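You operate a simulated robot arm through the tools that you are given. There is no shell and no other tool. Be economical: measure what you need, move in short steps, check, and stop when the job is done.

Carry out the task below with a simulated robot arm. There is one attempt and no reset: what you move stays moved.

JOB
Lift the clear cover off, brush the dust off the model car and fit the cover back.
Fine: set the cover down on the desk; use the dust brush and stand it back; the car stays on its plinth.

It is judged by the outcome, as a careful person would: the job done as asked, and still so three seconds after it is handed in. It fails if anything else is knocked over, pushed out of place, dropped, spilled or broken. A push-on lid holds only when it is set on centred and level and pressed home; a screw cap is set on level and turned clockwise until tight.

ROBOT AND FRAMES
A 6-joint arm with a two-finger parallel gripper, fixed in place. Base frame: the origin is at the foot of the arm, x ahead of it, y to its left, z up; the work surface is at about z = 0.75. Units: m, degrees, N and s.
With the tool pointing down near the work surface it reaches from about 0.18 to 0.76 m from the base axis. Its first joint turns from -166.0 to 166.0 degrees. Payload 3.91 kg.
The tool frame sits at the grasp point between the pads (the TCP): z along the fingers, y along the line on which they close. The tips reach 0.03 m beyond it. Largest opening 0.11 m; finger width 0.02, thickness 0.01; the body of the gripper, 0.048 by 0.112 m, starts 0.055 m behind the TCP.
Orientation is that of the tool frame in the base frame, as a unit quaternion [w, x, y, z]. With the fingers straight down and closing along the base's y, the tool's x points along the base's -x, its y along +y and its z along -z.

CONTROLS
- The arm moves only by the tool send_rows. Its argument "steps" is a list of rows, each an object (a shift or turn left out is 0, a gripper value left out holds the last) with "rotation": the turn, a rotation vector about the tool's x, y, z in degrees, a list of three; "linear": the shift along the tool's x, y, z in m, a list of three; "jaw": the opening in per cent of the stroke, from 0 (shut) to 100 (fully open). In form: [{"rotation": [rx, ry, rz], "linear": [x, y, z], "jaw": jaw}, ...]. A call has 1 to 20 rows; each row shifts and turns the commanded pose from where the row before left it, along the tool's axes as they then stand. A row lasts 0.2 s, in which the tool goes at most 0.05 m and 8.6 degrees; a call with a longer step from one row to the next is refused whole, and so is a gripper value outside its range. A pose out of reach is approached as far as the arm can. The call stops where the force on the tool passes 90 N (or 10 N more than at its start, if that is more) or the arm is blocked; 0.2 s more then pass. Each finger travels about 0.045 m/s and halts on what it meets, pressing with about 26 N; the grip force reading is that of the motor and also rises with nothing between the fingers. The clock runs only during rows and for 0.2 s after the last one: add rows that do not move to give the fingers time. The reply holds the time, the measured pose of the TCP, the force on the tool along the base axes, the opening and the grip force, in the units named above and with some noise.
- Cameras (640 x 400 px; columns grow to the right, rows downward): "scene" is fixed at [0.0592, 0.6633, 1.5155]; the picture's right is [-0.80, -0.59, 0.00], its down [-0.50, 0.67, -0.55] and it looks along [0.33, -0.44, -0.83] (base axes); focal length 339 px, centre (320, 200). "wrist" rides on the gripper at [0.071, 0.022, -0.107] in the tool frame; the picture's right is [-0.29, 0.96, 0.00], its down [-0.76, -0.23, -0.61] and it looks along [-0.58, -0.18, 0.79] (tool axes); focal length 243 px, centre (320, 200). There is no depth. A picture from a camera that has moved, and an enlarged one, comes with that camera's place and axes in the base frame and with its lens. The place of the scene camera against the robot may be out by one fixed shift of up to 0.025 m in any direction.
- capture(camera): a new picture of that camera. No time passes.
- slide_trunk(by): slides the trunk up (or, below 0, down) by that many m; the arm rides with it, the base frame stays. It gives what a move gives, with no picture.
- inspect(camera, box): a new picture of the part [left, top, right, bottom] of that camera's present view, enlarged. No time passes.
- sign_off(): hands the job in; it is judged then, once.

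Go step by step. Nothing tells you positions but the pictures and the camera data: compare them with the known pose of the tool, close in by small moves and look again before you grip or let go. The budget is 120 turns and 76 pictures, counting those below and the enlarged ones. Unless the task says otherwise, let go and move clear before handing in, and close with one line.

The tools are called after "Emit:" as a command line: name --argument value ..., lists and objects as JSON in quotes. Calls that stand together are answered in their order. send_rows: Moves the arm, as the interface text tells. Its arguments: {"type":"object","properties":{"steps":{"type":"array","items":{"type":"object","properties":{"rotation":{"type":"array","items":{"type":"number"}},"linear":{"type":"array","items":{"type":"number"}},"jaw":{"type":"number"}}}}},"required":["steps"]} The other tools are called the same way: slide_trunk (by) slides the trunk up or down; capture (camera) takes a picture; inspect (camera, box) takes an enlarged picture of a part of a camera's view; sign_off () hands the job in.

At the start:

```text
clock: 0.0
position: [0.2603, 0.3451, 1.1431]
ee_rot: [0.0, 0.0, 1.0, 0.0]
ft_force: [-0.1, -0.4, -0.6]
opening: 0.1098
grip_force: 0.1
trunk travel left (down, up): [-0.475, 0.115]
```

scene: 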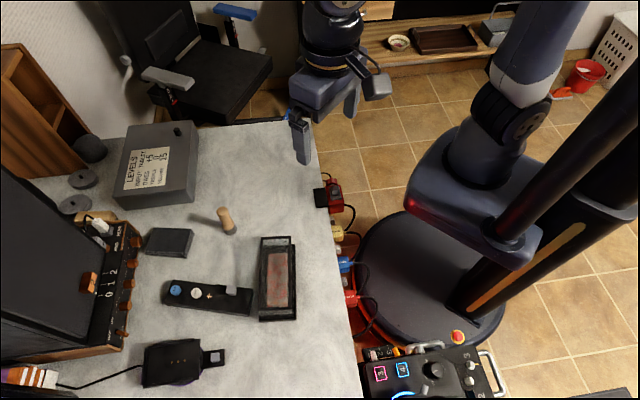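
wrist: 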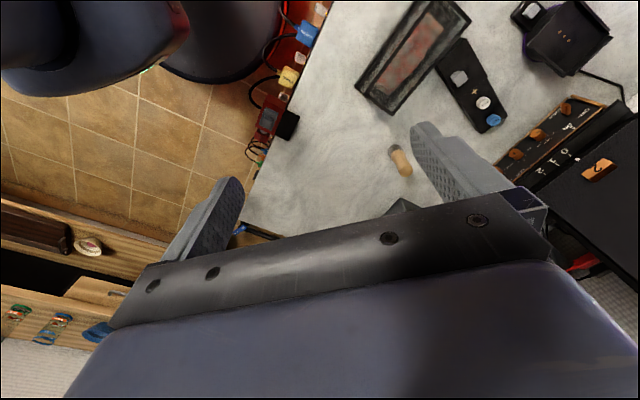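

I see a desk with several items, including a long case that may hold the car and a small wooden-handled item that may be the brush. I'll enlarge the views to identify them.

Emit:
inspect --camera "scene" --box '[140, 180, 340, 330]'

Emit:
inspect --camera "scene" --box '[0, 100, 240, 250]'

Emit:
inspect --camera "wrist" --box '[340, 0, 640, 190]'

```text
2.67 times, centred on (240, 255) of scene
camera zoom: at [0.0592, 0.6633, 1.5155], right [-0.8, -0.59, 0.0], down [-0.5, 0.67, -0.55], along [0.33, -0.44, -0.83], focal length 903 px, centre (533, 53)
```

zoom: 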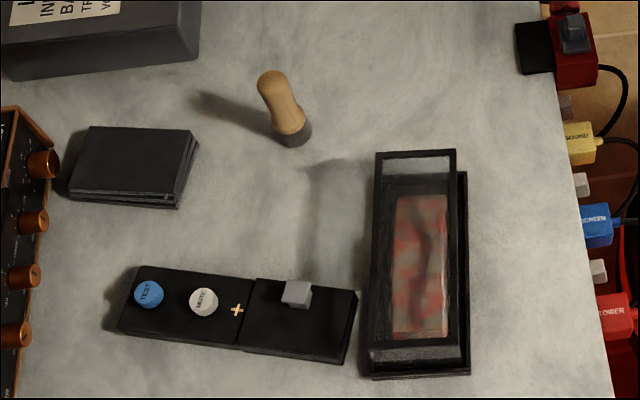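

```text
2.67 times, centred on (120, 175) of scene
camera zoom: at [0.0592, 0.6633, 1.5155], right [-0.8, -0.59, 0.0], down [-0.5, 0.67, -0.55], along [0.33, -0.44, -0.83], focal length 903 px, centre (853, 267)
```

zoom: 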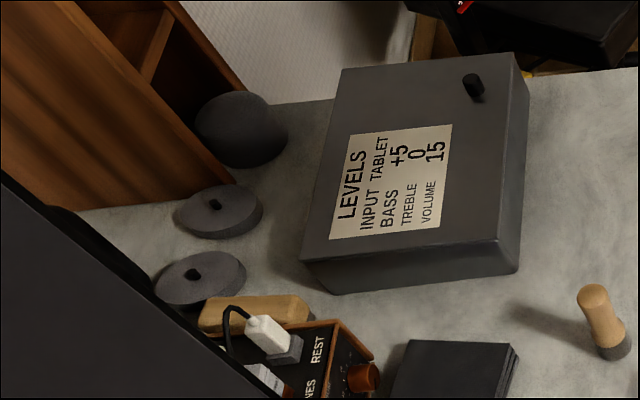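

```text
2.11 times, centred on (490, 95) of wrist
camera zoom: at [0.1887, 0.3674, 1.2501], right [0.29, 0.96, 0.0], down [0.76, -0.23, 0.61], along [0.58, -0.18, -0.79], focal length 511 px, centre (-38, 421)
```

zoom: 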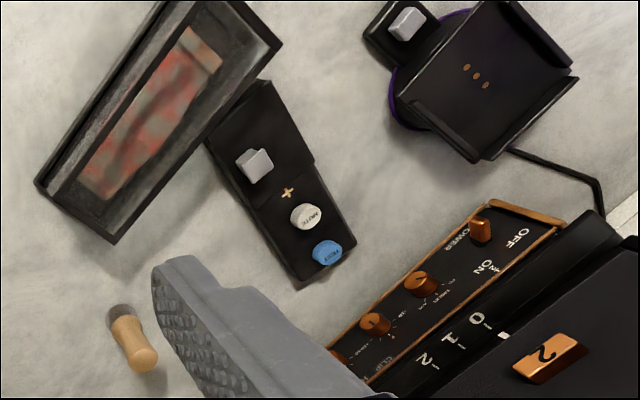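

The clear cover with dark edges sits over the red car, centred near (0.306, 0.498), with its long axis about (0.64, -0.77). The brush stands near (0.49, 0.47). I'll turn the tool into line with the case and hover above it to look.

Emit:
send_rows --steps '[{"rotation": [0, 0, 7.5]}, {"rotation": [0, 0, 7.5]}, {"rotation": [0, 0, 7.5]}, {"rotation": [0, 0, 7.5]}, {"rotation": [0, 0, 7.5]}, {"rotation": [0, 0, 7.5]}, {"rotation": [0, 0, 7.3]}, {"linear": [0.023, 0.032, 0.01]}, {"linear": [0.023, 0.032, 0.01]}, {"linear": [0.023, 0.032, 0.01]}, {"linear": [0.023, 0.032, 0.01]}]'

Emit:
capture --camera "wrist"

Emit:
capture --camera "scene"

```text
clock: 2.4
position: [0.3042, 0.498, 1.104]
ee_rot: [0.0, 0.441, 0.897, 0.0]
ft_force: [0.2, -0.4, -0.7]
opening: 0.11
grip_force: 0.0
trunk travel left (down, up): [-0.475, 0.115]
```

```text
70 pictures are left
camera wrist: at [0.277, 0.5684, 1.2106], right [0.93, 0.36, 0.0], down [0.28, -0.74, 0.61], along [0.22, -0.57, -0.79], focal length 243 px, centre (320, 200)
```

wrist: 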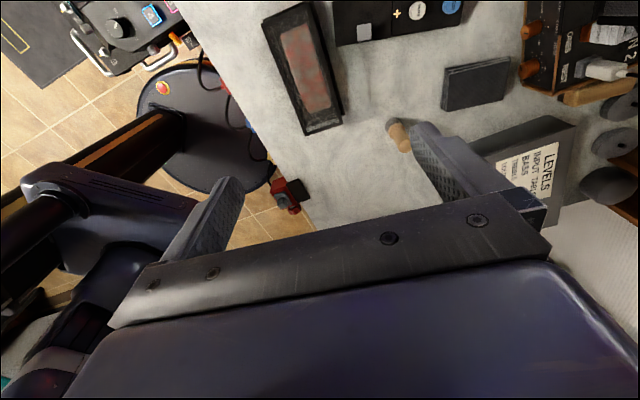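

```text
69 pictures are left
```

scene: 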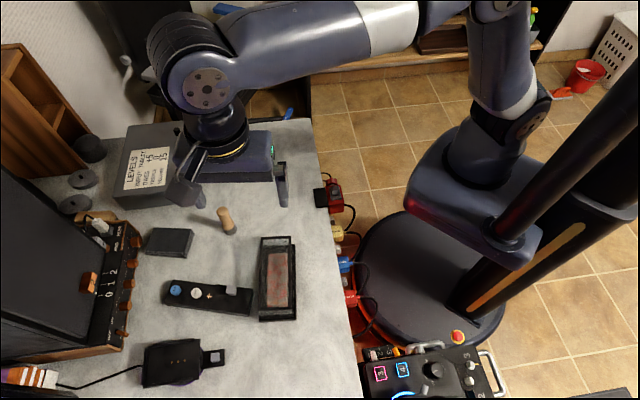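

The wrist view suggests the case is nearer x≈0.28, so the scene camera is offset. I'll zoom in to measure it.

Emit:
inspect --camera "wrist" --box '[240, 0, 440, 160]'

```text
2.50 times, centred on (340, 80) of wrist
camera zoom: at [0.277, 0.5684, 1.2106], right [0.93, 0.36, 0.0], down [0.28, -0.74, 0.61], along [0.22, -0.57, -0.79], focal length 606 px, centre (270, 500)
```

zoom: 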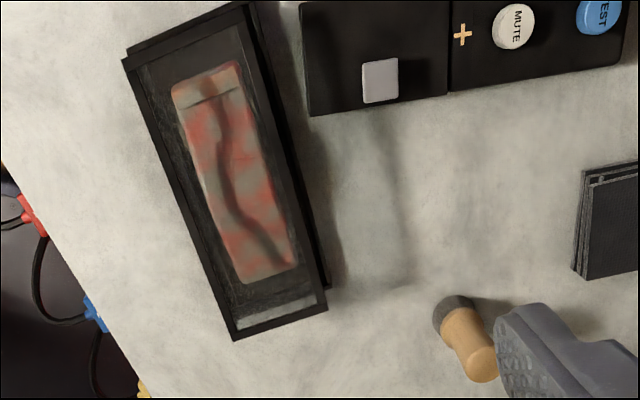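

Wrist measurements put the cover top centre at about (0.284, 0.493), roughly 0.065 × 0.156 m. I'll lower partway above it and measure again.

Emit:
send_rows --steps '[{"linear": [0.001, -0.006, 0.04], "jaw": 90}, {"linear": [0.001, -0.006, 0.04]}, {"linear": [0.001, -0.007, 0.04]}, {"linear": [0, 0, 0.04]}, {}]'

Emit:
capture --camera "wrist"

Emit:
inspect --camera "scene" --box '[200, 180, 360, 340]'

```text
clock: 3.6
position: [0.2866, 0.4886, 0.942]
ee_rot: [0.0, 0.441, 0.898, 0.0]
ft_force: [-0.8, 0.4, -0.8]
opening: 0.0989
grip_force: 0.0
trunk travel left (down, up): [-0.475, 0.115]
```

```text
67 pictures are left
camera wrist: at [0.2595, 0.5588, 1.0486], right [0.93, 0.36, 0.0], down [0.28, -0.74, 0.61], along [0.22, -0.57, -0.79], focal length 243 px, centre (320, 200)
```

wrist: 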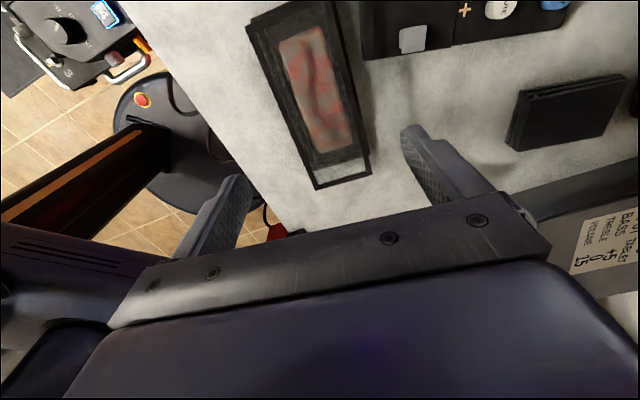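

```text
2.50 times, centred on (280, 260) of scene
camera zoom: at [0.0592, 0.6633, 1.5155], right [-0.8, -0.59, 0.0], down [-0.5, 0.67, -0.55], along [0.33, -0.44, -0.83], focal length 846 px, centre (420, 50)
```

zoom: 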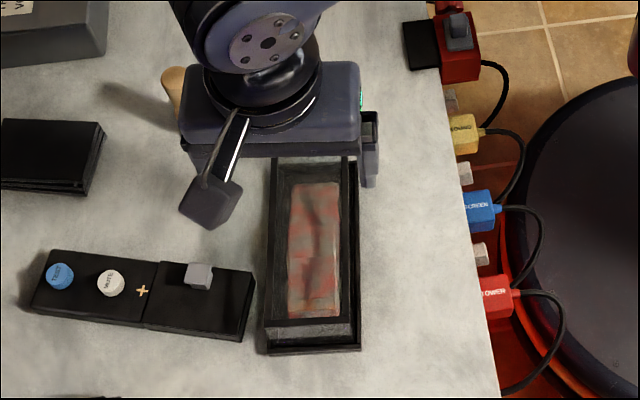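

The view is closer now, so I'll zoom in for precise corners.

Emit:
inspect --camera "wrist" --box '[230, 0, 430, 200]'

```text
2.00 times, centred on (330, 100) of wrist
camera zoom: at [0.2595, 0.5588, 1.0486], right [0.93, 0.36, 0.0], down [0.28, -0.74, 0.61], along [0.22, -0.57, -0.79], focal length 485 px, centre (300, 400)
```

zoom: 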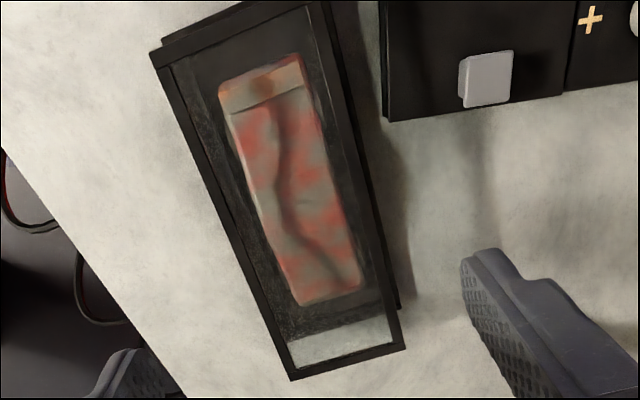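

Triangulation puts the cover top at z≈0.826, centre (0.2836, 0.4925), with its short axis at about 40°. I'll turn 2° and descend with the jaws either side of it.

Emit:
send_rows --steps '[{"rotation": [0, 0, -2.0], "jaw": 82}, {"linear": [0, 0, 0.03]}, {"linear": [0, 0, 0.03]}, {"linear": [0, 0, 0.02]}, {}]'

Emit:
capture --camera "wrist"

Emit:
capture --camera "scene"

```text
clock: 4.8
position: [0.2881, 0.4864, 0.8625]
ee_rot: [-0.001, 0.425, 0.905, 0.0]
ft_force: [0.3, 0.7, -0.4]
opening: 0.09
grip_force: 0.0
trunk travel left (down, up): [-0.475, 0.115]
```

```text
64 pictures are left
camera wrist: at [0.2589, 0.5559, 0.969], right [0.92, 0.39, 0.0], down [0.31, -0.73, 0.61], along [0.24, -0.56, -0.79], focal length 243 px, centre (320, 200)
```

wrist: 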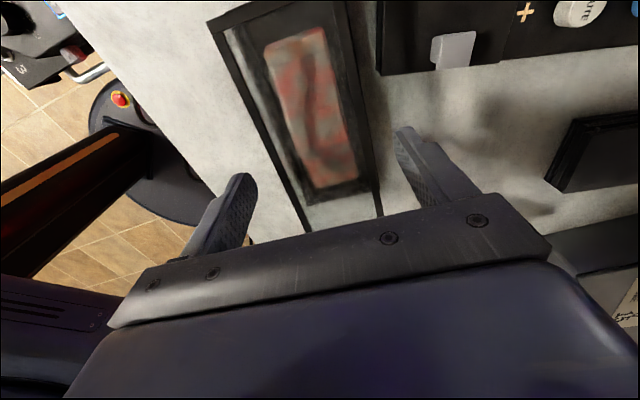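

```text
63 pictures are left
```

scene: 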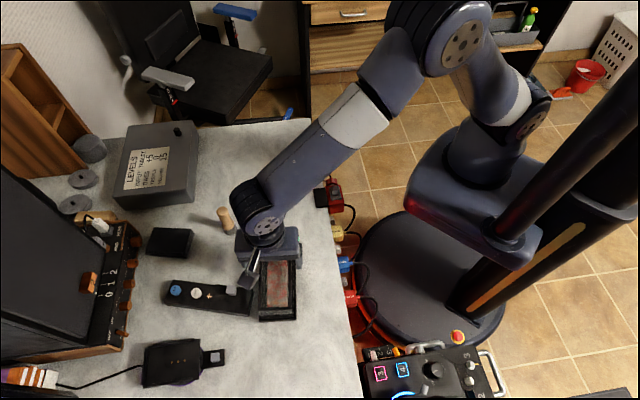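

The tool is aligned with about 12 mm clearance each side. I'll descend to z≈0.806.

Emit:
send_rows --steps '[{"linear": [0.002, 0, 0.02]}, {"linear": [0, 0, 0.02]}, {"linear": [0, 0, 0.016]}, {}]'

Emit:
capture --camera "wrist"

Emit:
inspect --camera "scene" --box '[200, 210, 340, 330]'

```text
clock: 5.8
position: [0.2861, 0.4895, 0.8073]
ee_rot: [0.0, 0.425, 0.905, 0.0]
ft_force: [-0.3, -0.4, -0.1]
opening: 0.0902
grip_force: 0.1
trunk travel left (down, up): [-0.475, 0.115]
```

```text
62 pictures are left
camera wrist: at [0.258, 0.5581, 0.9133], right [0.92, 0.39, 0.0], down [0.31, -0.73, 0.61], along [0.24, -0.56, -0.79], focal length 243 px, centre (320, 200)
```

wrist: 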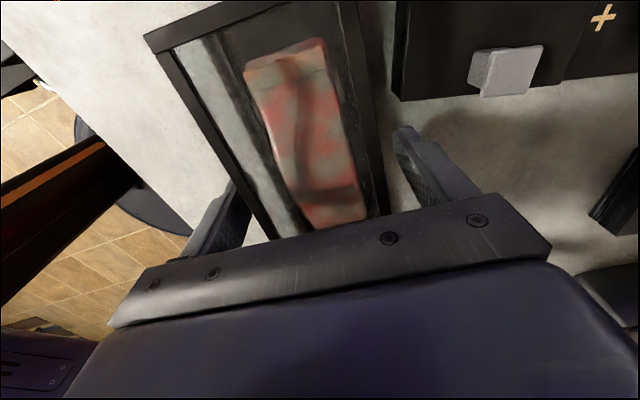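

```text
3.33 times, centred on (270, 270) of scene
camera zoom: at [0.0592, 0.6633, 1.5155], right [-0.8, -0.59, 0.0], down [-0.5, 0.67, -0.55], along [0.33, -0.44, -0.83], focal length 1129 px, centre (487, -33)
```

zoom: 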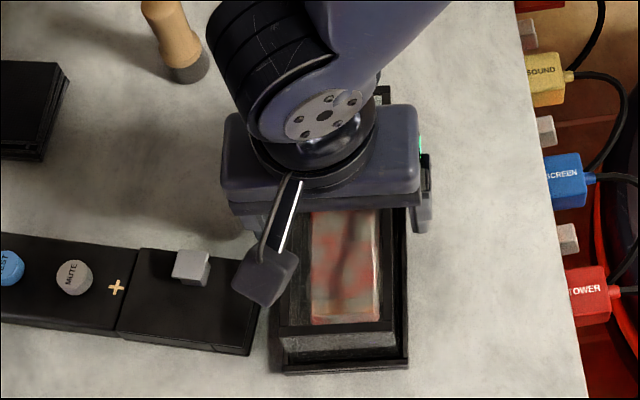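

The fingers straddle the cover, so I'll close gently.

Emit:
send_rows --steps '[{"jaw": 70}, {"jaw": 60}, {"jaw": 55}, {"jaw": 50}, {"jaw": 50}, {"jaw": 50}]'

```text
clock: 7.2
position: [0.2868, 0.4896, 0.8065]
ee_rot: [0.001, 0.425, 0.905, 0.0]
ft_force: [0.0, 0.2, -0.2]
opening: 0.0676
grip_force: 25.7
trunk travel left (down, up): [-0.475, 0.115]
```

It is gripped at 0.068 m. I'll lift straight up slowly.

Emit:
send_rows --steps '[{"jaw": 40, "linear": [0, 0, -0.005]}, {"linear": [0, 0, -0.01]}, {"linear": [0, 0, -0.015]}, {}]'

Emit:
capture --camera "wrist"

Emit:
inspect --camera "scene" --box '[200, 210, 340, 330]'

```text
clock: 8.2
position: [0.2882, 0.489, 0.8374]
ee_rot: [0.0, 0.425, 0.905, 0.001]
ft_force: [0.5, -0.5, -0.2]
opening: 0.0678
grip_force: 26.2
trunk travel left (down, up): [-0.475, 0.115]
```

```text
60 pictures are left
camera wrist: at [0.2586, 0.5577, 0.9443], right [0.92, 0.39, 0.0], down [0.31, -0.73, 0.61], along [0.24, -0.56, -0.79], focal length 243 px, centre (320, 200)
```

wrist: 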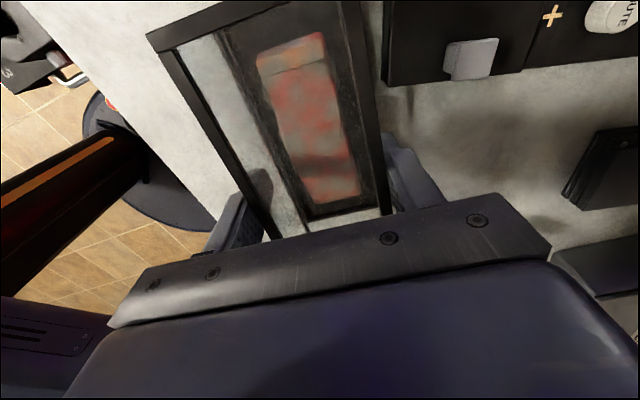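

```text
3.33 times, centred on (270, 270) of scene
camera zoom: at [0.0592, 0.6633, 1.5155], right [-0.8, -0.59, 0.0], down [-0.5, 0.67, -0.55], along [0.33, -0.44, -0.83], focal length 1129 px, centre (487, -33)
```

zoom: 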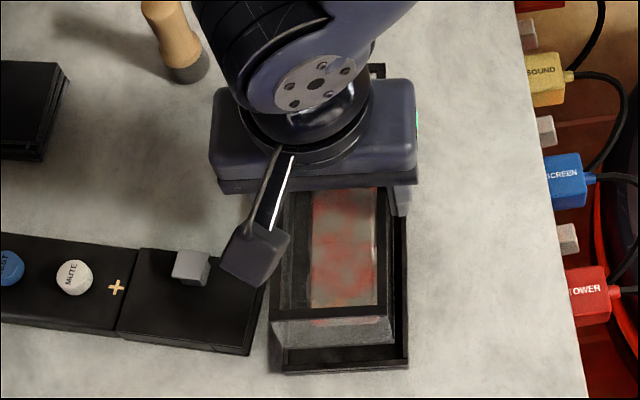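

The cover is free and the car stayed put. I'll raise it and carry it to clear desk near (0.47, 0.27).

Emit:
send_rows --steps '[{"linear": [0, 0, -0.03]}, {"linear": [0, 0, -0.04]}, {"linear": [0, 0, -0.04]}, {"linear": [-0.0285, 0, 0]}, {"linear": [-0.0285, 0, 0]}, {"linear": [-0.0285, 0, 0]}, {"linear": [-0.0285, 0, 0]}, {"linear": [-0.0285, 0, 0]}, {"linear": [-0.0285, 0, 0]}, {"linear": [-0.0285, 0, 0]}, {"linear": [-0.0285, 0, 0]}, {"linear": [-0.0285, 0, 0]}, {"linear": [-0.0285, 0, 0]}, {}]'

Emit:
capture --camera "wrist"

Emit:
capture --camera "scene"

```text
clock: 11.2
position: [0.4684, 0.2701, 0.9474]
ee_rot: [0.001, 0.426, 0.905, 0.0]
ft_force: [0.4, -0.4, -1.0]
opening: 0.0677
grip_force: 26.2
trunk travel left (down, up): [-0.475, 0.115]
```

```text
58 pictures are left
camera wrist: at [0.4401, 0.3393, 1.0548], right [0.92, 0.39, 0.0], down [0.31, -0.73, 0.61], along [0.24, -0.56, -0.79], focal length 243 px, centre (320, 200)
```

wrist: 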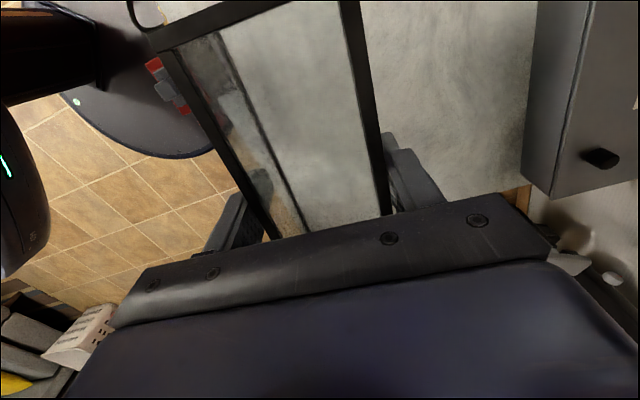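

```text
57 pictures are left
```

scene: 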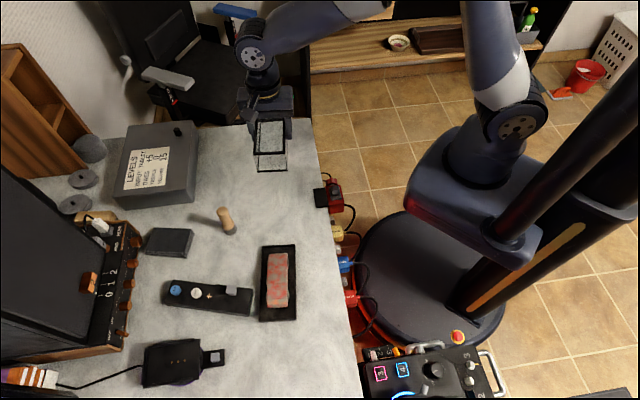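

The cover is above clear desk. I'll lower it to just above the expected contact height.

Emit:
send_rows --steps '[{"linear": [0, 0, 0.04]}, {"linear": [0, 0, 0.04]}, {"linear": [0, 0, 0.04]}, {"linear": [0, 0, 0.02]}, {}]'

Emit:
inspect --camera "scene" --box '[220, 80, 340, 200]'

Emit:
inspect --camera "scene" --box '[210, 220, 330, 340]'

```text
clock: 12.4
position: [0.4707, 0.2699, 0.8065]
ee_rot: [0.0, 0.425, 0.905, 0.0]
ft_force: [-0.4, 0.3, -0.6]
opening: 0.0676
grip_force: 26.1
trunk travel left (down, up): [-0.475, 0.115]
```

```text
3.33 times, centred on (280, 140) of scene
camera zoom: at [0.0592, 0.6633, 1.5155], right [-0.8, -0.59, 0.0], down [-0.5, 0.67, -0.55], along [0.33, -0.44, -0.83], focal length 1129 px, centre (453, 400)
```

zoom: 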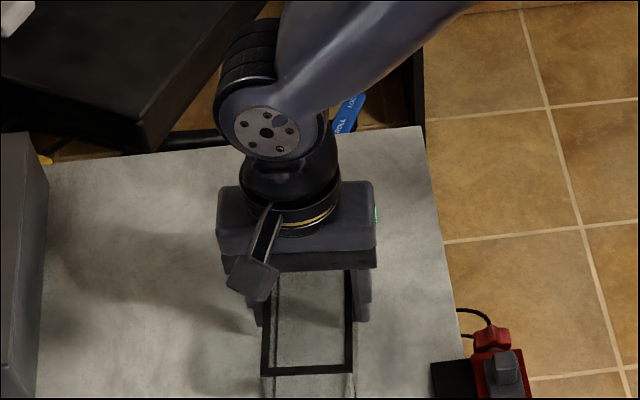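

```text
3.33 times, centred on (270, 280) of scene
camera zoom: at [0.0592, 0.6633, 1.5155], right [-0.8, -0.59, 0.0], down [-0.5, 0.67, -0.55], along [0.33, -0.44, -0.83], focal length 1129 px, centre (487, -67)
```

zoom: 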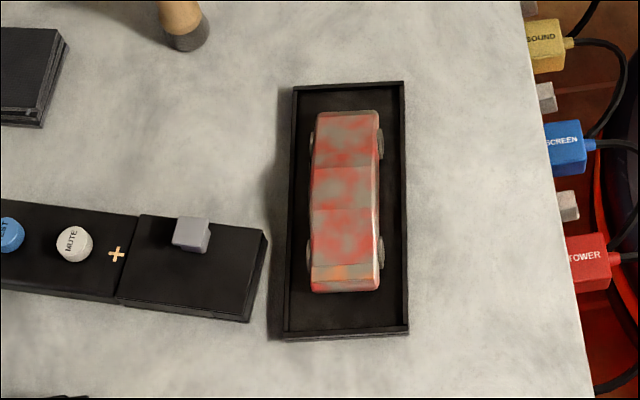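

The plinth is a tray with a raised lip that the cover drops into, and the car sits loose on it. I'll lower the cover in small steps until it touches the desk.

Emit:
send_rows --steps '[{"linear": [0, 0, 0.002]}, {"linear": [0, 0, 0.002]}, {"linear": [0, 0, 0.002]}, {}]'

Emit:
send_rows --steps '[{"linear": [0, 0, 0.001]}, {"linear": [0, 0, 0.001]}, {}]'

Emit:
send_rows --steps '[{"linear": [0, 0, 0.001]}, {"linear": [0, 0, 0.001]}, {}]'

```text
clock: 13.4
position: [0.4704, 0.2698, 0.8025]
ee_rot: [0.0, 0.425, 0.905, 0.0]
ft_force: [-0.2, -0.6, -0.5]
opening: 0.0674
grip_force: 25.9
trunk travel left (down, up): [-0.475, 0.115]
```

```text
clock: 14.2
position: [0.47, 0.2701, 0.7981]
ee_rot: [0.0, 0.425, 0.905, -0.001]
ft_force: [-1.1, -0.2, 1.0]
opening: 0.0677
grip_force: 25.6
trunk travel left (down, up): [-0.475, 0.115]
```

```text
clock: 15.0
position: [0.4701, 0.2706, 0.7981]
ee_rot: [0.001, 0.425, 0.905, 0.002]
ft_force: [0.5, -0.6, 17.7]
opening: 0.0675
grip_force: 26.0
trunk travel left (down, up): [-0.475, 0.115]
```

It is in contact with the desk at TCP z≈0.798. I'll ease the pressure, release and rise clear.

Emit:
send_rows --steps '[{"linear": [0, 0, -0.001]}, {"jaw": 70}, {"jaw": 85}, {"jaw": 85}, {"jaw": 85}]'

Emit:
send_rows --steps '[{"linear": [0, 0, -0.01]}, {"linear": [0, 0, -0.03]}, {"linear": [0, 0, -0.04]}, {"linear": [0, 0, -0.04]}, {"linear": [0, 0, -0.03]}, {}]'

Emit:
capture --camera "wrist"

Emit:
capture --camera "scene"

```text
clock: 16.2
position: [0.4706, 0.269, 0.7985]
ee_rot: [0.0, 0.424, 0.905, 0.0]
ft_force: [0.5, -0.4, 0.9]
opening: 0.0935
grip_force: 0.1
trunk travel left (down, up): [-0.475, 0.115]
```

```text
clock: 17.6
position: [0.4714, 0.2716, 0.9482]
ee_rot: [0.0, 0.426, 0.905, -0.001]
ft_force: [0.0, -0.1, 0.6]
opening: 0.0934
grip_force: 0.0
trunk travel left (down, up): [-0.475, 0.115]
```

```text
54 pictures are left
camera wrist: at [0.4413, 0.3397, 1.0549], right [0.92, 0.39, 0.0], down [0.31, -0.73, 0.61], along [0.24, -0.56, -0.79], focal length 243 px, centre (320, 200)
```

wrist: 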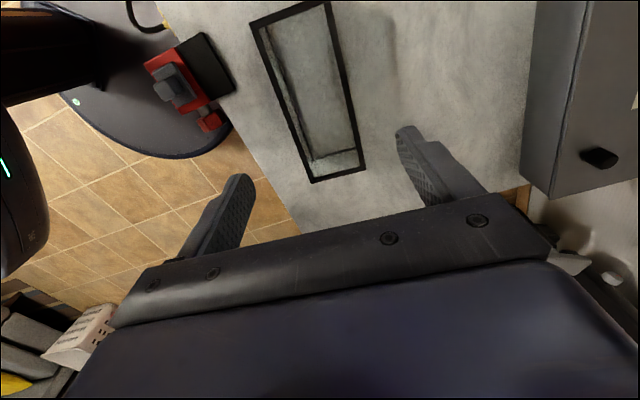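

```text
53 pictures are left
```

scene: 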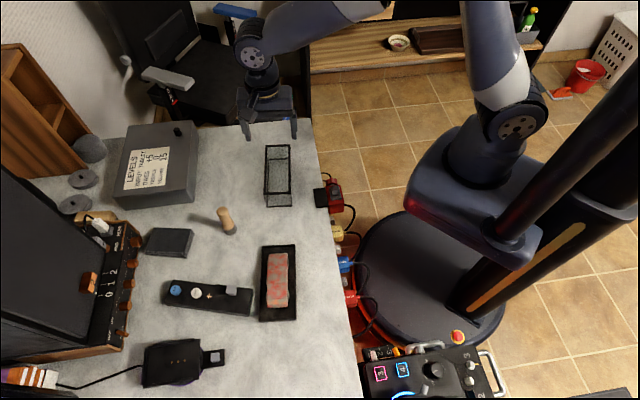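

The cover stands safely on the desk. Next I'll hover over the brush and measure it.

Emit:
send_rows --steps '[{"linear": [0.0305, 0.0243, 0]}, {"linear": [0.0305, 0.0243, 0]}, {"linear": [0.0305, 0.0243, 0]}, {"linear": [0.0305, 0.0243, 0]}, {"linear": [0.0305, 0.0243, 0]}, {}]'

Emit:
capture --camera "wrist"

Emit:
inspect --camera "wrist" --box '[220, 40, 420, 200]'

```text
clock: 19.0
position: [0.4665, 0.4632, 0.9481]
ee_rot: [0.0, 0.425, 0.905, 0.0]
ft_force: [0.5, 1.1, -0.2]
opening: 0.0935
grip_force: 0.0
trunk travel left (down, up): [-0.475, 0.115]
```

```text
52 pictures are left
camera wrist: at [0.4375, 0.532, 1.0546], right [0.92, 0.39, 0.0], down [0.31, -0.73, 0.61], along [0.24, -0.56, -0.79], focal length 243 px, centre (320, 200)
```

wrist: 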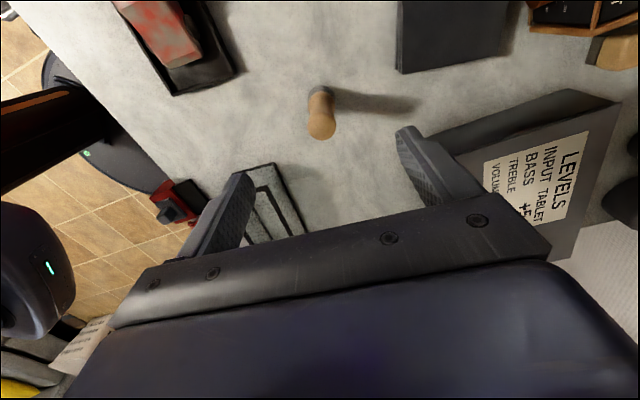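

```text
2.50 times, centred on (320, 120) of wrist
camera zoom: at [0.4375, 0.532, 1.0546], right [0.92, 0.39, 0.0], down [0.31, -0.73, 0.61], along [0.24, -0.56, -0.79], focal length 606 px, centre (320, 400)
```

zoom: 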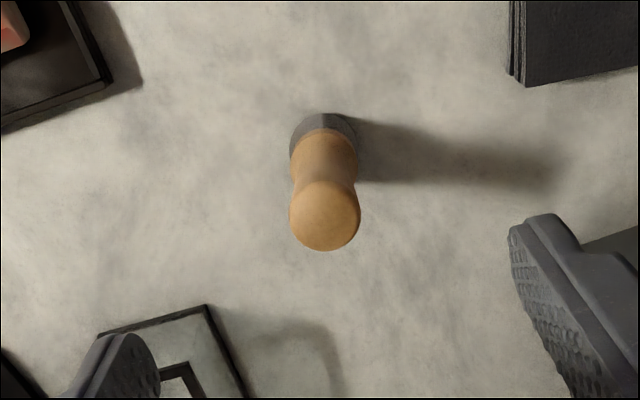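

The brush axis is at about (0.469, 0.458) with its top near z≈0.842. I'll centre on it and descend around the handle.

Emit:
send_rows --steps '[{"linear": [-0.0054, -0.0013, 0.02]}, {"linear": [0, 0, 0.03]}, {"linear": [0, 0, 0.03]}, {}]'

Emit:
capture --camera "wrist"

Emit:
inspect --camera "scene" --box '[170, 150, 290, 270]'

```text
clock: 20.0
position: [0.4674, 0.4595, 0.8683]
ee_rot: [0.001, 0.425, 0.905, 0.0]
ft_force: [0.1, 0.8, 0.6]
opening: 0.0935
grip_force: 0.0
trunk travel left (down, up): [-0.475, 0.115]
```

```text
50 pictures are left
camera wrist: at [0.4394, 0.5285, 0.9753], right [0.92, 0.39, 0.0], down [0.31, -0.73, 0.61], along [0.24, -0.56, -0.79], focal length 243 px, centre (320, 200)
```

wrist: 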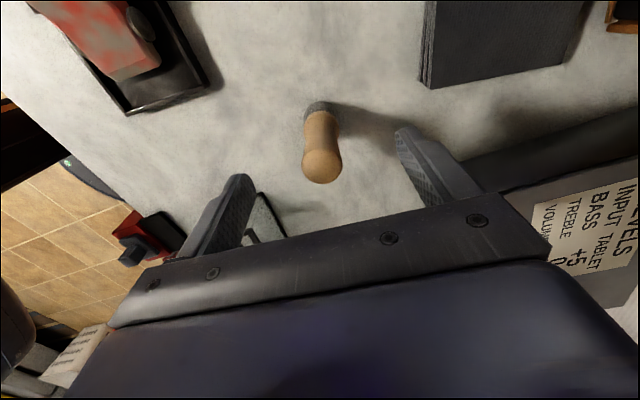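

```text
3.33 times, centred on (230, 210) of scene
camera zoom: at [0.0592, 0.6633, 1.5155], right [-0.8, -0.59, 0.0], down [-0.5, 0.67, -0.55], along [0.33, -0.44, -0.83], focal length 1129 px, centre (620, 167)
```

zoom: 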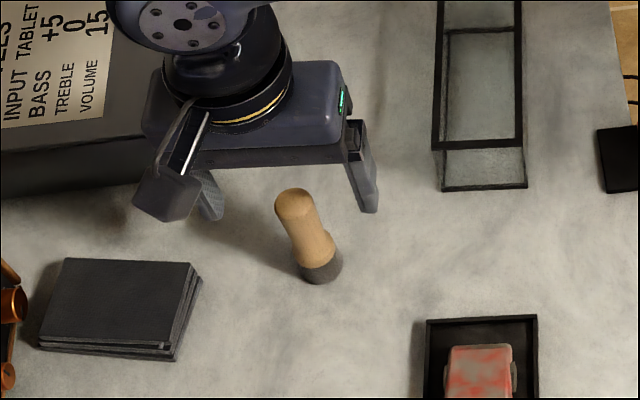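

The brush is centred between the fingers. I'll go down to z≈0.81.

Emit:
send_rows --steps '[{"linear": [-0.0014, 0.001, 0.02]}, {"linear": [0, 0, 0.02]}, {"linear": [0, 0, 0.018]}, {}]'

Emit:
capture --camera "wrist"

```text
clock: 21.0
position: [0.4703, 0.4597, 0.8099]
ee_rot: [0.0, 0.425, 0.905, 0.0]
ft_force: [0.6, 0.3, 1.1]
opening: 0.0935
grip_force: 0.0
trunk travel left (down, up): [-0.475, 0.115]
```

```text
48 pictures are left
camera wrist: at [0.4409, 0.5284, 0.9168], right [0.92, 0.39, 0.0], down [0.31, -0.73, 0.61], along [0.24, -0.56, -0.79], focal length 243 px, centre (320, 200)
```

wrist: 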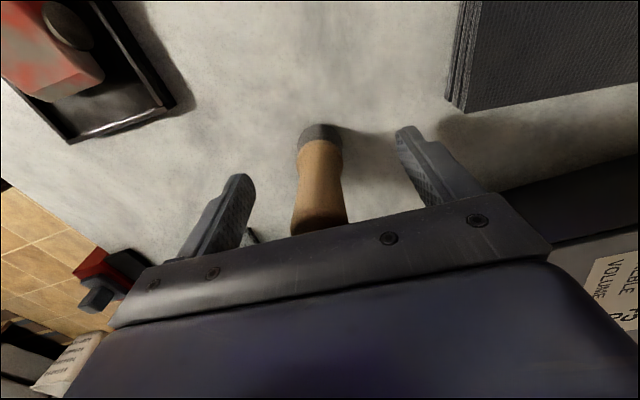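

It is well centred, so I'll close on the handle.

Emit:
send_rows --steps '[{"jaw": 40}, {"jaw": 30}, {"jaw": 20}, {"jaw": 10}, {"jaw": 10}, {"jaw": 10}, {"jaw": 10}, {"jaw": 10}]'

Emit:
capture --camera "wrist"

```text
clock: 22.8
position: [0.4697, 0.4592, 0.8095]
ee_rot: [0.001, 0.425, 0.905, 0.001]
ft_force: [-0.1, -0.2, 0.2]
opening: 0.0235
grip_force: 26.7
trunk travel left (down, up): [-0.475, 0.115]
```

```text
47 pictures are left
camera wrist: at [0.4408, 0.5284, 0.917], right [0.92, 0.39, 0.0], down [0.31, -0.73, 0.61], along [0.24, -0.56, -0.79], focal length 243 px, centre (320, 200)
```

wrist: 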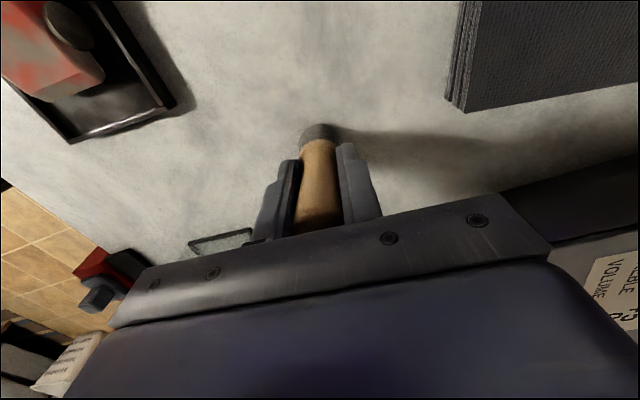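

The brush is held. I'll lift it and move it over the car at a safe height to measure the car.

Emit:
send_rows --steps '[{"linear": [0, 0, -0.01]}, {"linear": [0, 0, -0.04]}, {"linear": [0, 0, -0.04]}, {"linear": [0, 0, -0.04]}, {"linear": [0.029, -0.0243, 0]}, {"linear": [0.029, -0.0243, 0]}, {"linear": [0.029, -0.0243, 0]}, {"linear": [0.029, -0.0243, 0]}, {"linear": [0.029, -0.0243, 0]}, {}]'

Emit:
capture --camera "wrist"

Emit:
inspect --camera "scene" --box '[220, 190, 340, 330]'

Emit:
inspect --camera "wrist" --box '[220, 0, 400, 200]'

```text
clock: 25.0
position: [0.2817, 0.493, 0.9398]
ee_rot: [0.001, 0.426, 0.905, 0.0]
ft_force: [0.1, 0.5, -0.6]
opening: 0.0236
grip_force: 25.7
trunk travel left (down, up): [-0.475, 0.115]
```

```text
46 pictures are left
camera wrist: at [0.2519, 0.5614, 1.0474], right [0.92, 0.39, 0.0], down [0.31, -0.73, 0.61], along [0.24, -0.56, -0.79], focal length 243 px, centre (320, 200)
```

wrist: 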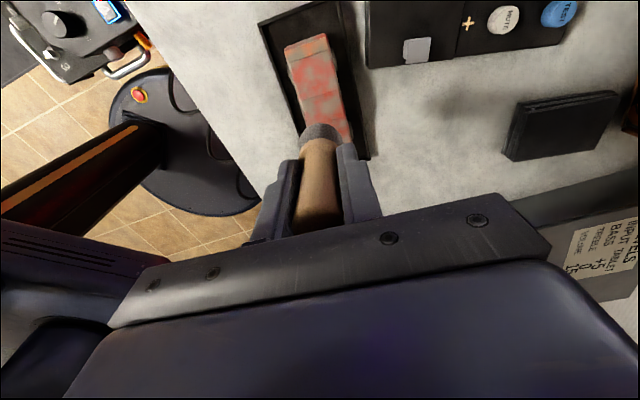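

```text
2.86 times, centred on (280, 260) of scene
camera zoom: at [0.0592, 0.6633, 1.5155], right [-0.8, -0.59, 0.0], down [-0.5, 0.67, -0.55], along [0.33, -0.44, -0.83], focal length 967 px, centre (434, 29)
```

zoom: 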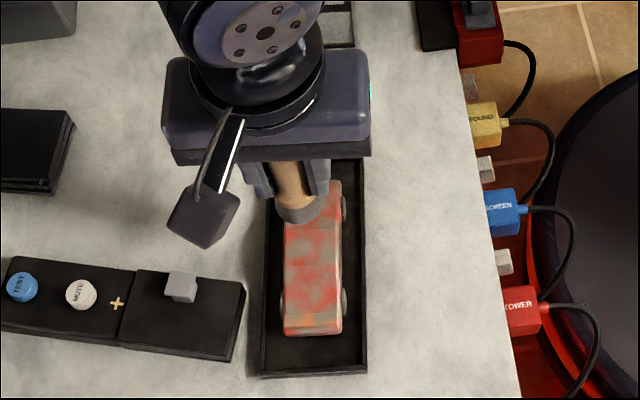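

```text
2.00 times, centred on (310, 100) of wrist
camera zoom: at [0.2519, 0.5614, 1.0474], right [0.92, 0.39, 0.0], down [0.31, -0.73, 0.61], along [0.24, -0.56, -0.79], focal length 485 px, centre (340, 400)
```

zoom: 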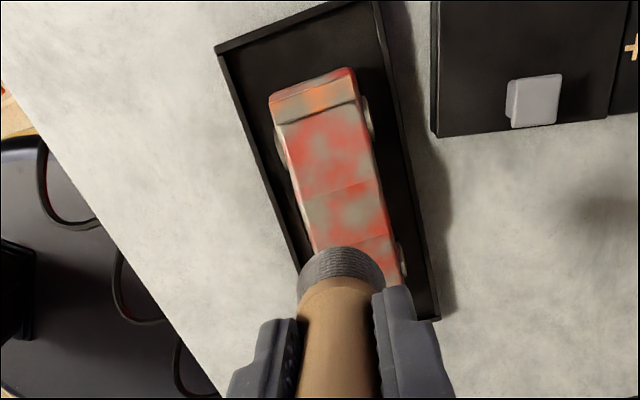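

The car's top is about 0.039 × 0.118 m, centred near (0.2836, 0.4925) and aligned with the plinth. I'll lower the brush over its middle to find the roof height by touch.

Emit:
send_rows --steps '[{"linear": [-0.001, 0.001, 0.03]}, {"linear": [0, 0, 0.025]}, {}]'

Emit:
inspect --camera "wrist" --box '[220, 0, 420, 200]'

Emit:
inspect --camera "scene" --box '[220, 190, 340, 330]'

```text
clock: 25.8
position: [0.2833, 0.4926, 0.8857]
ee_rot: [0.0, 0.425, 0.905, 0.0]
ft_force: [-0.2, 0.6, -1.0]
opening: 0.0236
grip_force: 26.5
trunk travel left (down, up): [-0.475, 0.115]
```

```text
2.00 times, centred on (320, 100) of wrist
camera zoom: at [0.2542, 0.562, 0.9922], right [0.92, 0.39, 0.0], down [0.31, -0.73, 0.61], along [0.24, -0.56, -0.79], focal length 485 px, centre (320, 400)
```

zoom: 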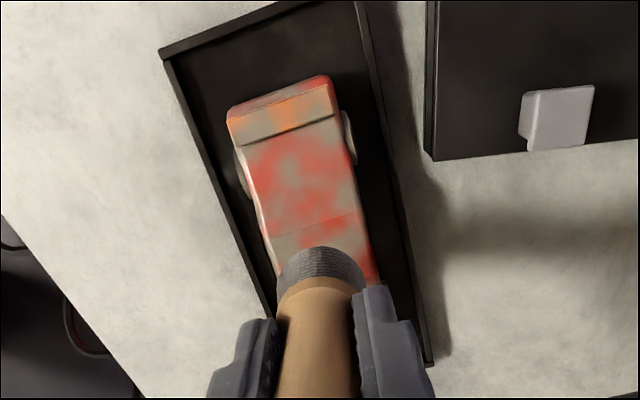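

```text
2.86 times, centred on (280, 260) of scene
camera zoom: at [0.0592, 0.6633, 1.5155], right [-0.8, -0.59, 0.0], down [-0.5, 0.67, -0.55], along [0.33, -0.44, -0.83], focal length 967 px, centre (434, 29)
```

zoom: 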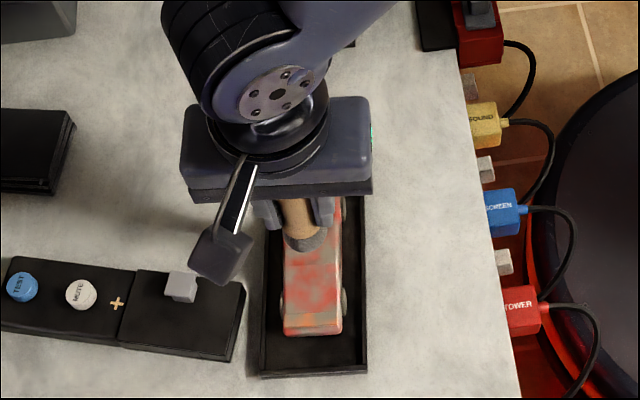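

Still clear above the roof. I'll step down looking for contact.

Emit:
send_rows --steps '[{"linear": [0, 0, 0.003]}, {"linear": [0, 0, 0.003]}, {"linear": [0, 0, 0.003]}, {}]'

Emit:
send_rows --steps '[{"linear": [0, 0, 0.002]}, {"linear": [0, 0, 0.002]}, {}]'

Emit:
send_rows --steps '[{"linear": [0, 0, 0.002]}, {"linear": [0, 0, 0.002]}, {}]'

Emit:
inspect --camera "wrist" --box '[220, 0, 420, 200]'

```text
clock: 26.8
position: [0.2858, 0.4917, 0.8756]
ee_rot: [0.0, 0.425, 0.905, -0.001]
ft_force: [0.5, -0.3, -0.1]
opening: 0.0239
grip_force: 25.6
trunk travel left (down, up): [-0.475, 0.115]
```

```text
clock: 27.6
position: [0.2855, 0.4933, 0.8715]
ee_rot: [0.0, 0.425, 0.905, 0.0]
ft_force: [0.4, 1.0, -0.8]
opening: 0.0235
grip_force: 26.2
trunk travel left (down, up): [-0.475, 0.115]
```

```text
clock: 28.4
position: [0.2843, 0.4933, 0.8676]
ee_rot: [-0.001, 0.425, 0.905, 0.0]
ft_force: [-0.5, -0.6, -0.6]
opening: 0.0234
grip_force: 26.0
trunk travel left (down, up): [-0.475, 0.115]
```

```text
2.00 times, centred on (320, 100) of wrist
camera zoom: at [0.255, 0.562, 0.9749], right [0.92, 0.39, 0.0], down [0.31, -0.73, 0.61], along [0.24, -0.56, -0.79], focal length 485 px, centre (320, 400)
```

zoom: 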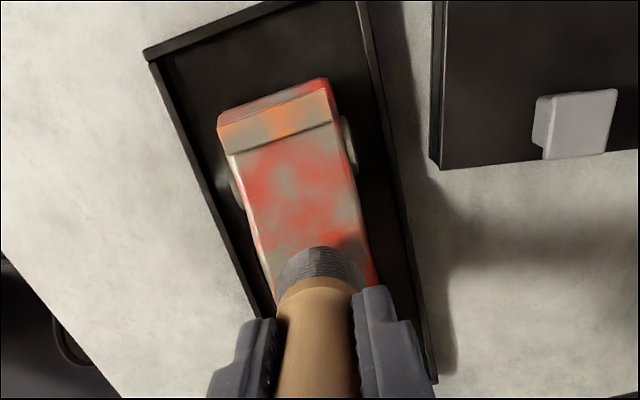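

The brush's shadow is closing in on the roof. I'll keep stepping.

Emit:
send_rows --steps '[{"linear": [0, 0, 0.002]}, {"linear": [0, 0, 0.002]}, {}]'

Emit:
send_rows --steps '[{"linear": [0, 0, 0.002]}, {"linear": [0, 0, 0.001]}, {}]'

Emit:
inspect --camera "wrist" --box '[220, 0, 420, 200]'

Emit:
inspect --camera "scene" --box '[240, 220, 320, 320]'

```text
clock: 29.2
position: [0.2848, 0.4936, 0.8645]
ee_rot: [0.0, 0.425, 0.905, 0.0]
ft_force: [0.0, 0.0, -0.3]
opening: 0.0234
grip_force: 25.8
trunk travel left (down, up): [-0.475, 0.115]
```

```text
clock: 30.0
position: [0.2855, 0.4938, 0.8604]
ee_rot: [0.0, 0.425, 0.905, 0.0]
ft_force: [0.8, -0.8, 0.7]
opening: 0.0236
grip_force: 25.5
trunk travel left (down, up): [-0.475, 0.115]
```

```text
2.00 times, centred on (320, 100) of wrist
camera zoom: at [0.2559, 0.5622, 0.9678], right [0.92, 0.39, 0.0], down [0.31, -0.73, 0.61], along [0.24, -0.56, -0.79], focal length 485 px, centre (320, 400)
```

zoom: 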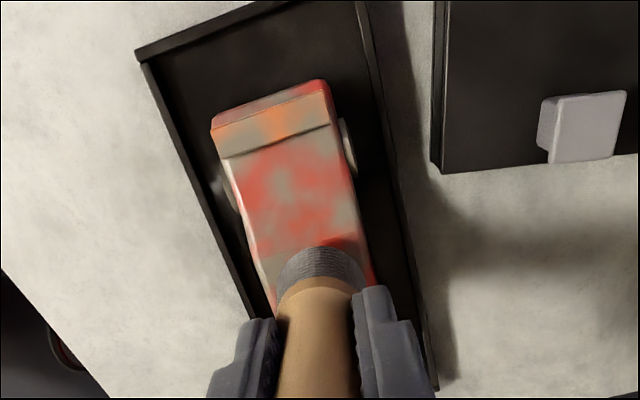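

```text
4.00 times, centred on (280, 270) of scene
camera zoom: at [0.0592, 0.6633, 1.5155], right [-0.8, -0.59, 0.0], down [-0.5, 0.67, -0.55], along [0.33, -0.44, -0.83], focal length 1354 px, centre (480, -80)
```

zoom: 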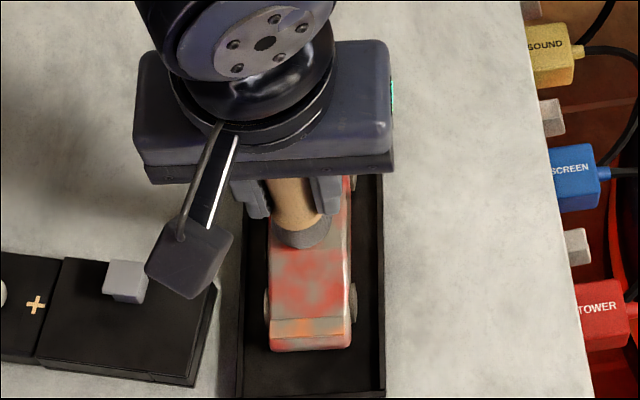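

No clear contact yet. I'll continue with finer steps.

Emit:
send_rows --steps '[{"linear": [0, 0, 0.001]}, {"linear": [0, 0, 0.001]}, {}]'

Emit:
send_rows --steps '[{"linear": [0, 0, 0.001]}, {"linear": [0, 0, 0.001]}, {}]'

Emit:
send_rows --steps '[{"linear": [0, 0, 0.001]}, {"linear": [0, 0, 0.001]}, {}]'

```text
clock: 30.8
position: [0.2849, 0.4937, 0.8595]
ee_rot: [0.0, 0.425, 0.905, 0.0]
ft_force: [1.1, -0.5, -0.7]
opening: 0.0235
grip_force: 25.8
trunk travel left (down, up): [-0.475, 0.115]
```

```text
clock: 31.6
position: [0.2845, 0.4927, 0.8567]
ee_rot: [0.001, 0.424, 0.905, 0.0]
ft_force: [-0.2, 0.1, -1.0]
opening: 0.0237
grip_force: 26.8
trunk travel left (down, up): [-0.475, 0.115]
```

```text
clock: 32.4
position: [0.2835, 0.4929, 0.8551]
ee_rot: [0.0, 0.425, 0.905, 0.0]
ft_force: [0.5, -0.4, -0.1]
opening: 0.0235
grip_force: 25.9
trunk travel left (down, up): [-0.475, 0.115]
```

Emit:
inspect --camera "wrist" --box '[240, 60, 400, 180]'

Emit:
send_rows --steps '[{"linear": [0, 0, 0.001]}, {"linear": [0, 0, 0.001]}, {}]'

Emit:
send_rows --steps '[{"linear": [0, 0, 0.001]}, {"linear": [0, 0, 0.001]}, {}]'

Emit:
send_rows --steps '[{"linear": [0, 0, 0.001]}, {"linear": [0, 0, 0.001]}, {}]'

Emit:
inspect --camera "wrist" --box '[240, 60, 400, 180]'

```text
3.33 times, centred on (320, 120) of wrist
camera zoom: at [0.2556, 0.5616, 0.9621], right [0.92, 0.39, 0.0], down [0.31, -0.73, 0.61], along [0.24, -0.56, -0.79], focal length 809 px, centre (320, 467)
```

zoom: 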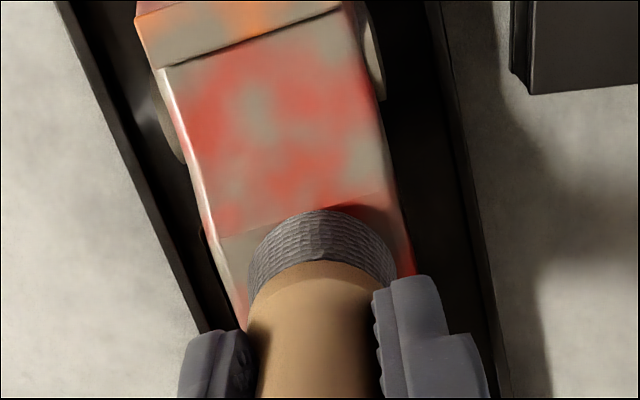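

```text
clock: 33.2
position: [0.2862, 0.4938, 0.8546]
ee_rot: [0.001, 0.425, 0.905, 0.001]
ft_force: [0.0, -1.1, 6.9]
opening: 0.0236
grip_force: 26.3
trunk travel left (down, up): [-0.475, 0.115]
```

```text
clock: 34.0
position: [0.2849, 0.4925, 0.8532]
ee_rot: [0.0, 0.425, 0.905, 0.002]
ft_force: [2.3, 0.3, 22.3]
opening: 0.0237
grip_force: 26.2
trunk travel left (down, up): [-0.475, 0.115]
```

```text
clock: 34.8
position: [0.2844, 0.4935, 0.8526]
ee_rot: [0.0, 0.425, 0.905, 0.002]
ft_force: [1.5, 2.4, 36.5]
opening: 0.0236
grip_force: 26.2
trunk travel left (down, up): [-0.475, 0.115]
```

```text
3.33 times, centred on (320, 120) of wrist
camera zoom: at [0.2547, 0.5611, 0.9593], right [0.92, 0.39, 0.0], down [0.31, -0.74, 0.6], along [0.24, -0.56, -0.8], focal length 809 px, centre (320, 467)
```

zoom: 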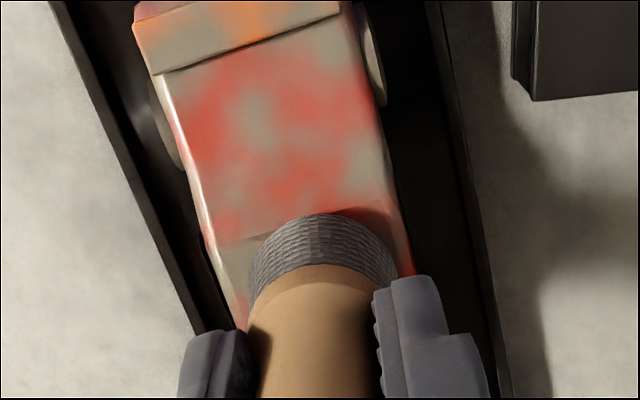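

Contact begins around TCP z≈0.855, and I pressed harder than I wanted. I'll ease off to a light touch.

Emit:
send_rows --steps '[{"linear": [0, 0, -0.005]}, {}]'

```text
clock: 35.4
position: [0.2838, 0.4915, 0.8522]
ee_rot: [0.0, 0.425, 0.905, -0.002]
ft_force: [2.5, 0.6, 5.8]
opening: 0.0237
grip_force: 25.6
trunk travel left (down, up): [-0.475, 0.115]
```

A light touch of about 6 N. I'll lift slightly more and make a short trial stroke along the car.

Emit:
send_rows --steps '[{"linear": [0, 0, -0.0006]}, {"linear": [0.008, 0, 0]}, {"linear": [0.008, 0, 0]}, {"linear": [0.008, 0, 0]}, {}]'

Emit:
inspect --camera "wrist" --box '[220, 0, 420, 200]'

Emit:
inspect --camera "scene" --box '[240, 220, 320, 320]'

```text
clock: 36.6
position: [0.2697, 0.5122, 0.855]
ee_rot: [0.0, 0.425, 0.905, 0.0]
ft_force: [0.4, -0.5, -0.7]
opening: 0.0235
grip_force: 26.1
trunk travel left (down, up): [-0.475, 0.115]
```

```text
2.00 times, centred on (320, 100) of wrist
camera zoom: at [0.2395, 0.5814, 0.9619], right [0.92, 0.39, 0.0], down [0.31, -0.73, 0.61], along [0.24, -0.56, -0.79], focal length 485 px, centre (320, 400)
```

zoom: 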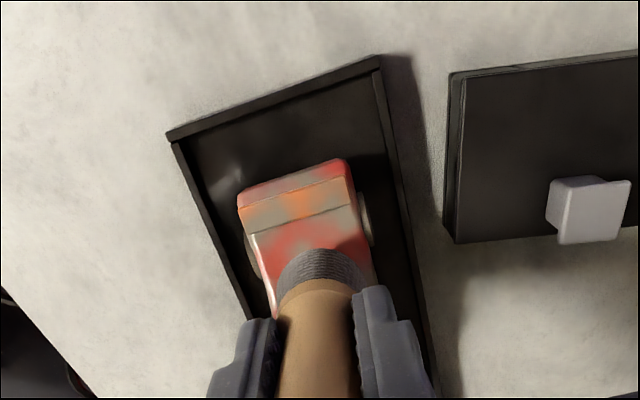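

```text
4.00 times, centred on (280, 270) of scene
camera zoom: at [0.0592, 0.6633, 1.5155], right [-0.8, -0.59, 0.0], down [-0.5, 0.67, -0.55], along [0.33, -0.44, -0.83], focal length 1354 px, centre (480, -80)
```

zoom: 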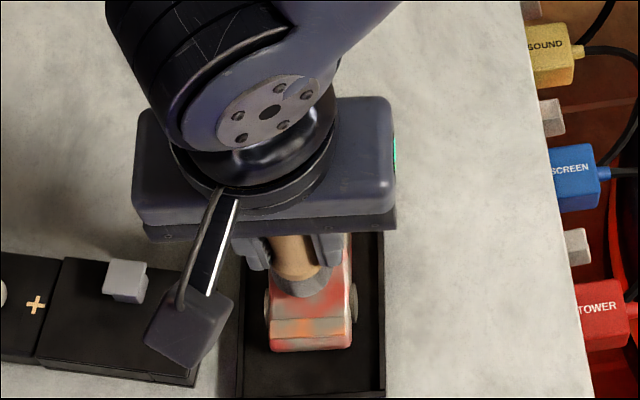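

Contact was lost here, so the rear deck is slightly lower. I'll lower one step at a time, reading the force after each.

Emit:
send_rows --steps '[{"linear": [0, 0, 0.001]}, {}]'

```text
clock: 37.2
position: [0.2701, 0.5125, 0.8542]
ee_rot: [0.0, 0.425, 0.905, 0.001]
ft_force: [0.2, 0.2, -0.5]
opening: 0.0237
grip_force: 26.0
trunk travel left (down, up): [-0.475, 0.115]
```

Emit:
send_rows --steps '[{"linear": [0, 0, 0.001]}, {}]'

```text
clock: 37.8
position: [0.2687, 0.5117, 0.8532]
ee_rot: [0.0, 0.425, 0.905, -0.001]
ft_force: [0.5, 0.2, -0.1]
opening: 0.0234
grip_force: 25.8
trunk travel left (down, up): [-0.475, 0.115]
```

Still free, so I'll keep going down in 1 mm steps.

Emit:
send_rows --steps '[{"linear": [0, 0, 0.001]}, {}]'

Emit:
inspect --camera "wrist" --box '[260, 60, 400, 180]'

```text
clock: 38.4
position: [0.2685, 0.5101, 0.8528]
ee_rot: [-0.001, 0.425, 0.905, 0.0]
ft_force: [-0.3, 0.6, 8.7]
opening: 0.0234
grip_force: 26.5
trunk travel left (down, up): [-0.475, 0.115]
```

```text
3.33 times, centred on (330, 120) of wrist
camera zoom: at [0.2398, 0.5807, 0.9597], right [0.92, 0.39, 0.0], down [0.31, -0.73, 0.61], along [0.24, -0.56, -0.79], focal length 809 px, centre (287, 467)
```

zoom: 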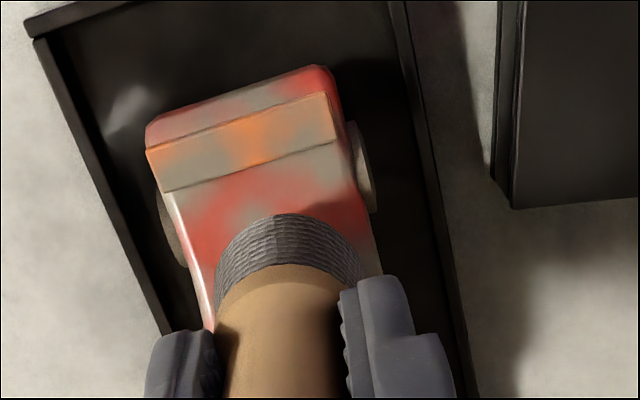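

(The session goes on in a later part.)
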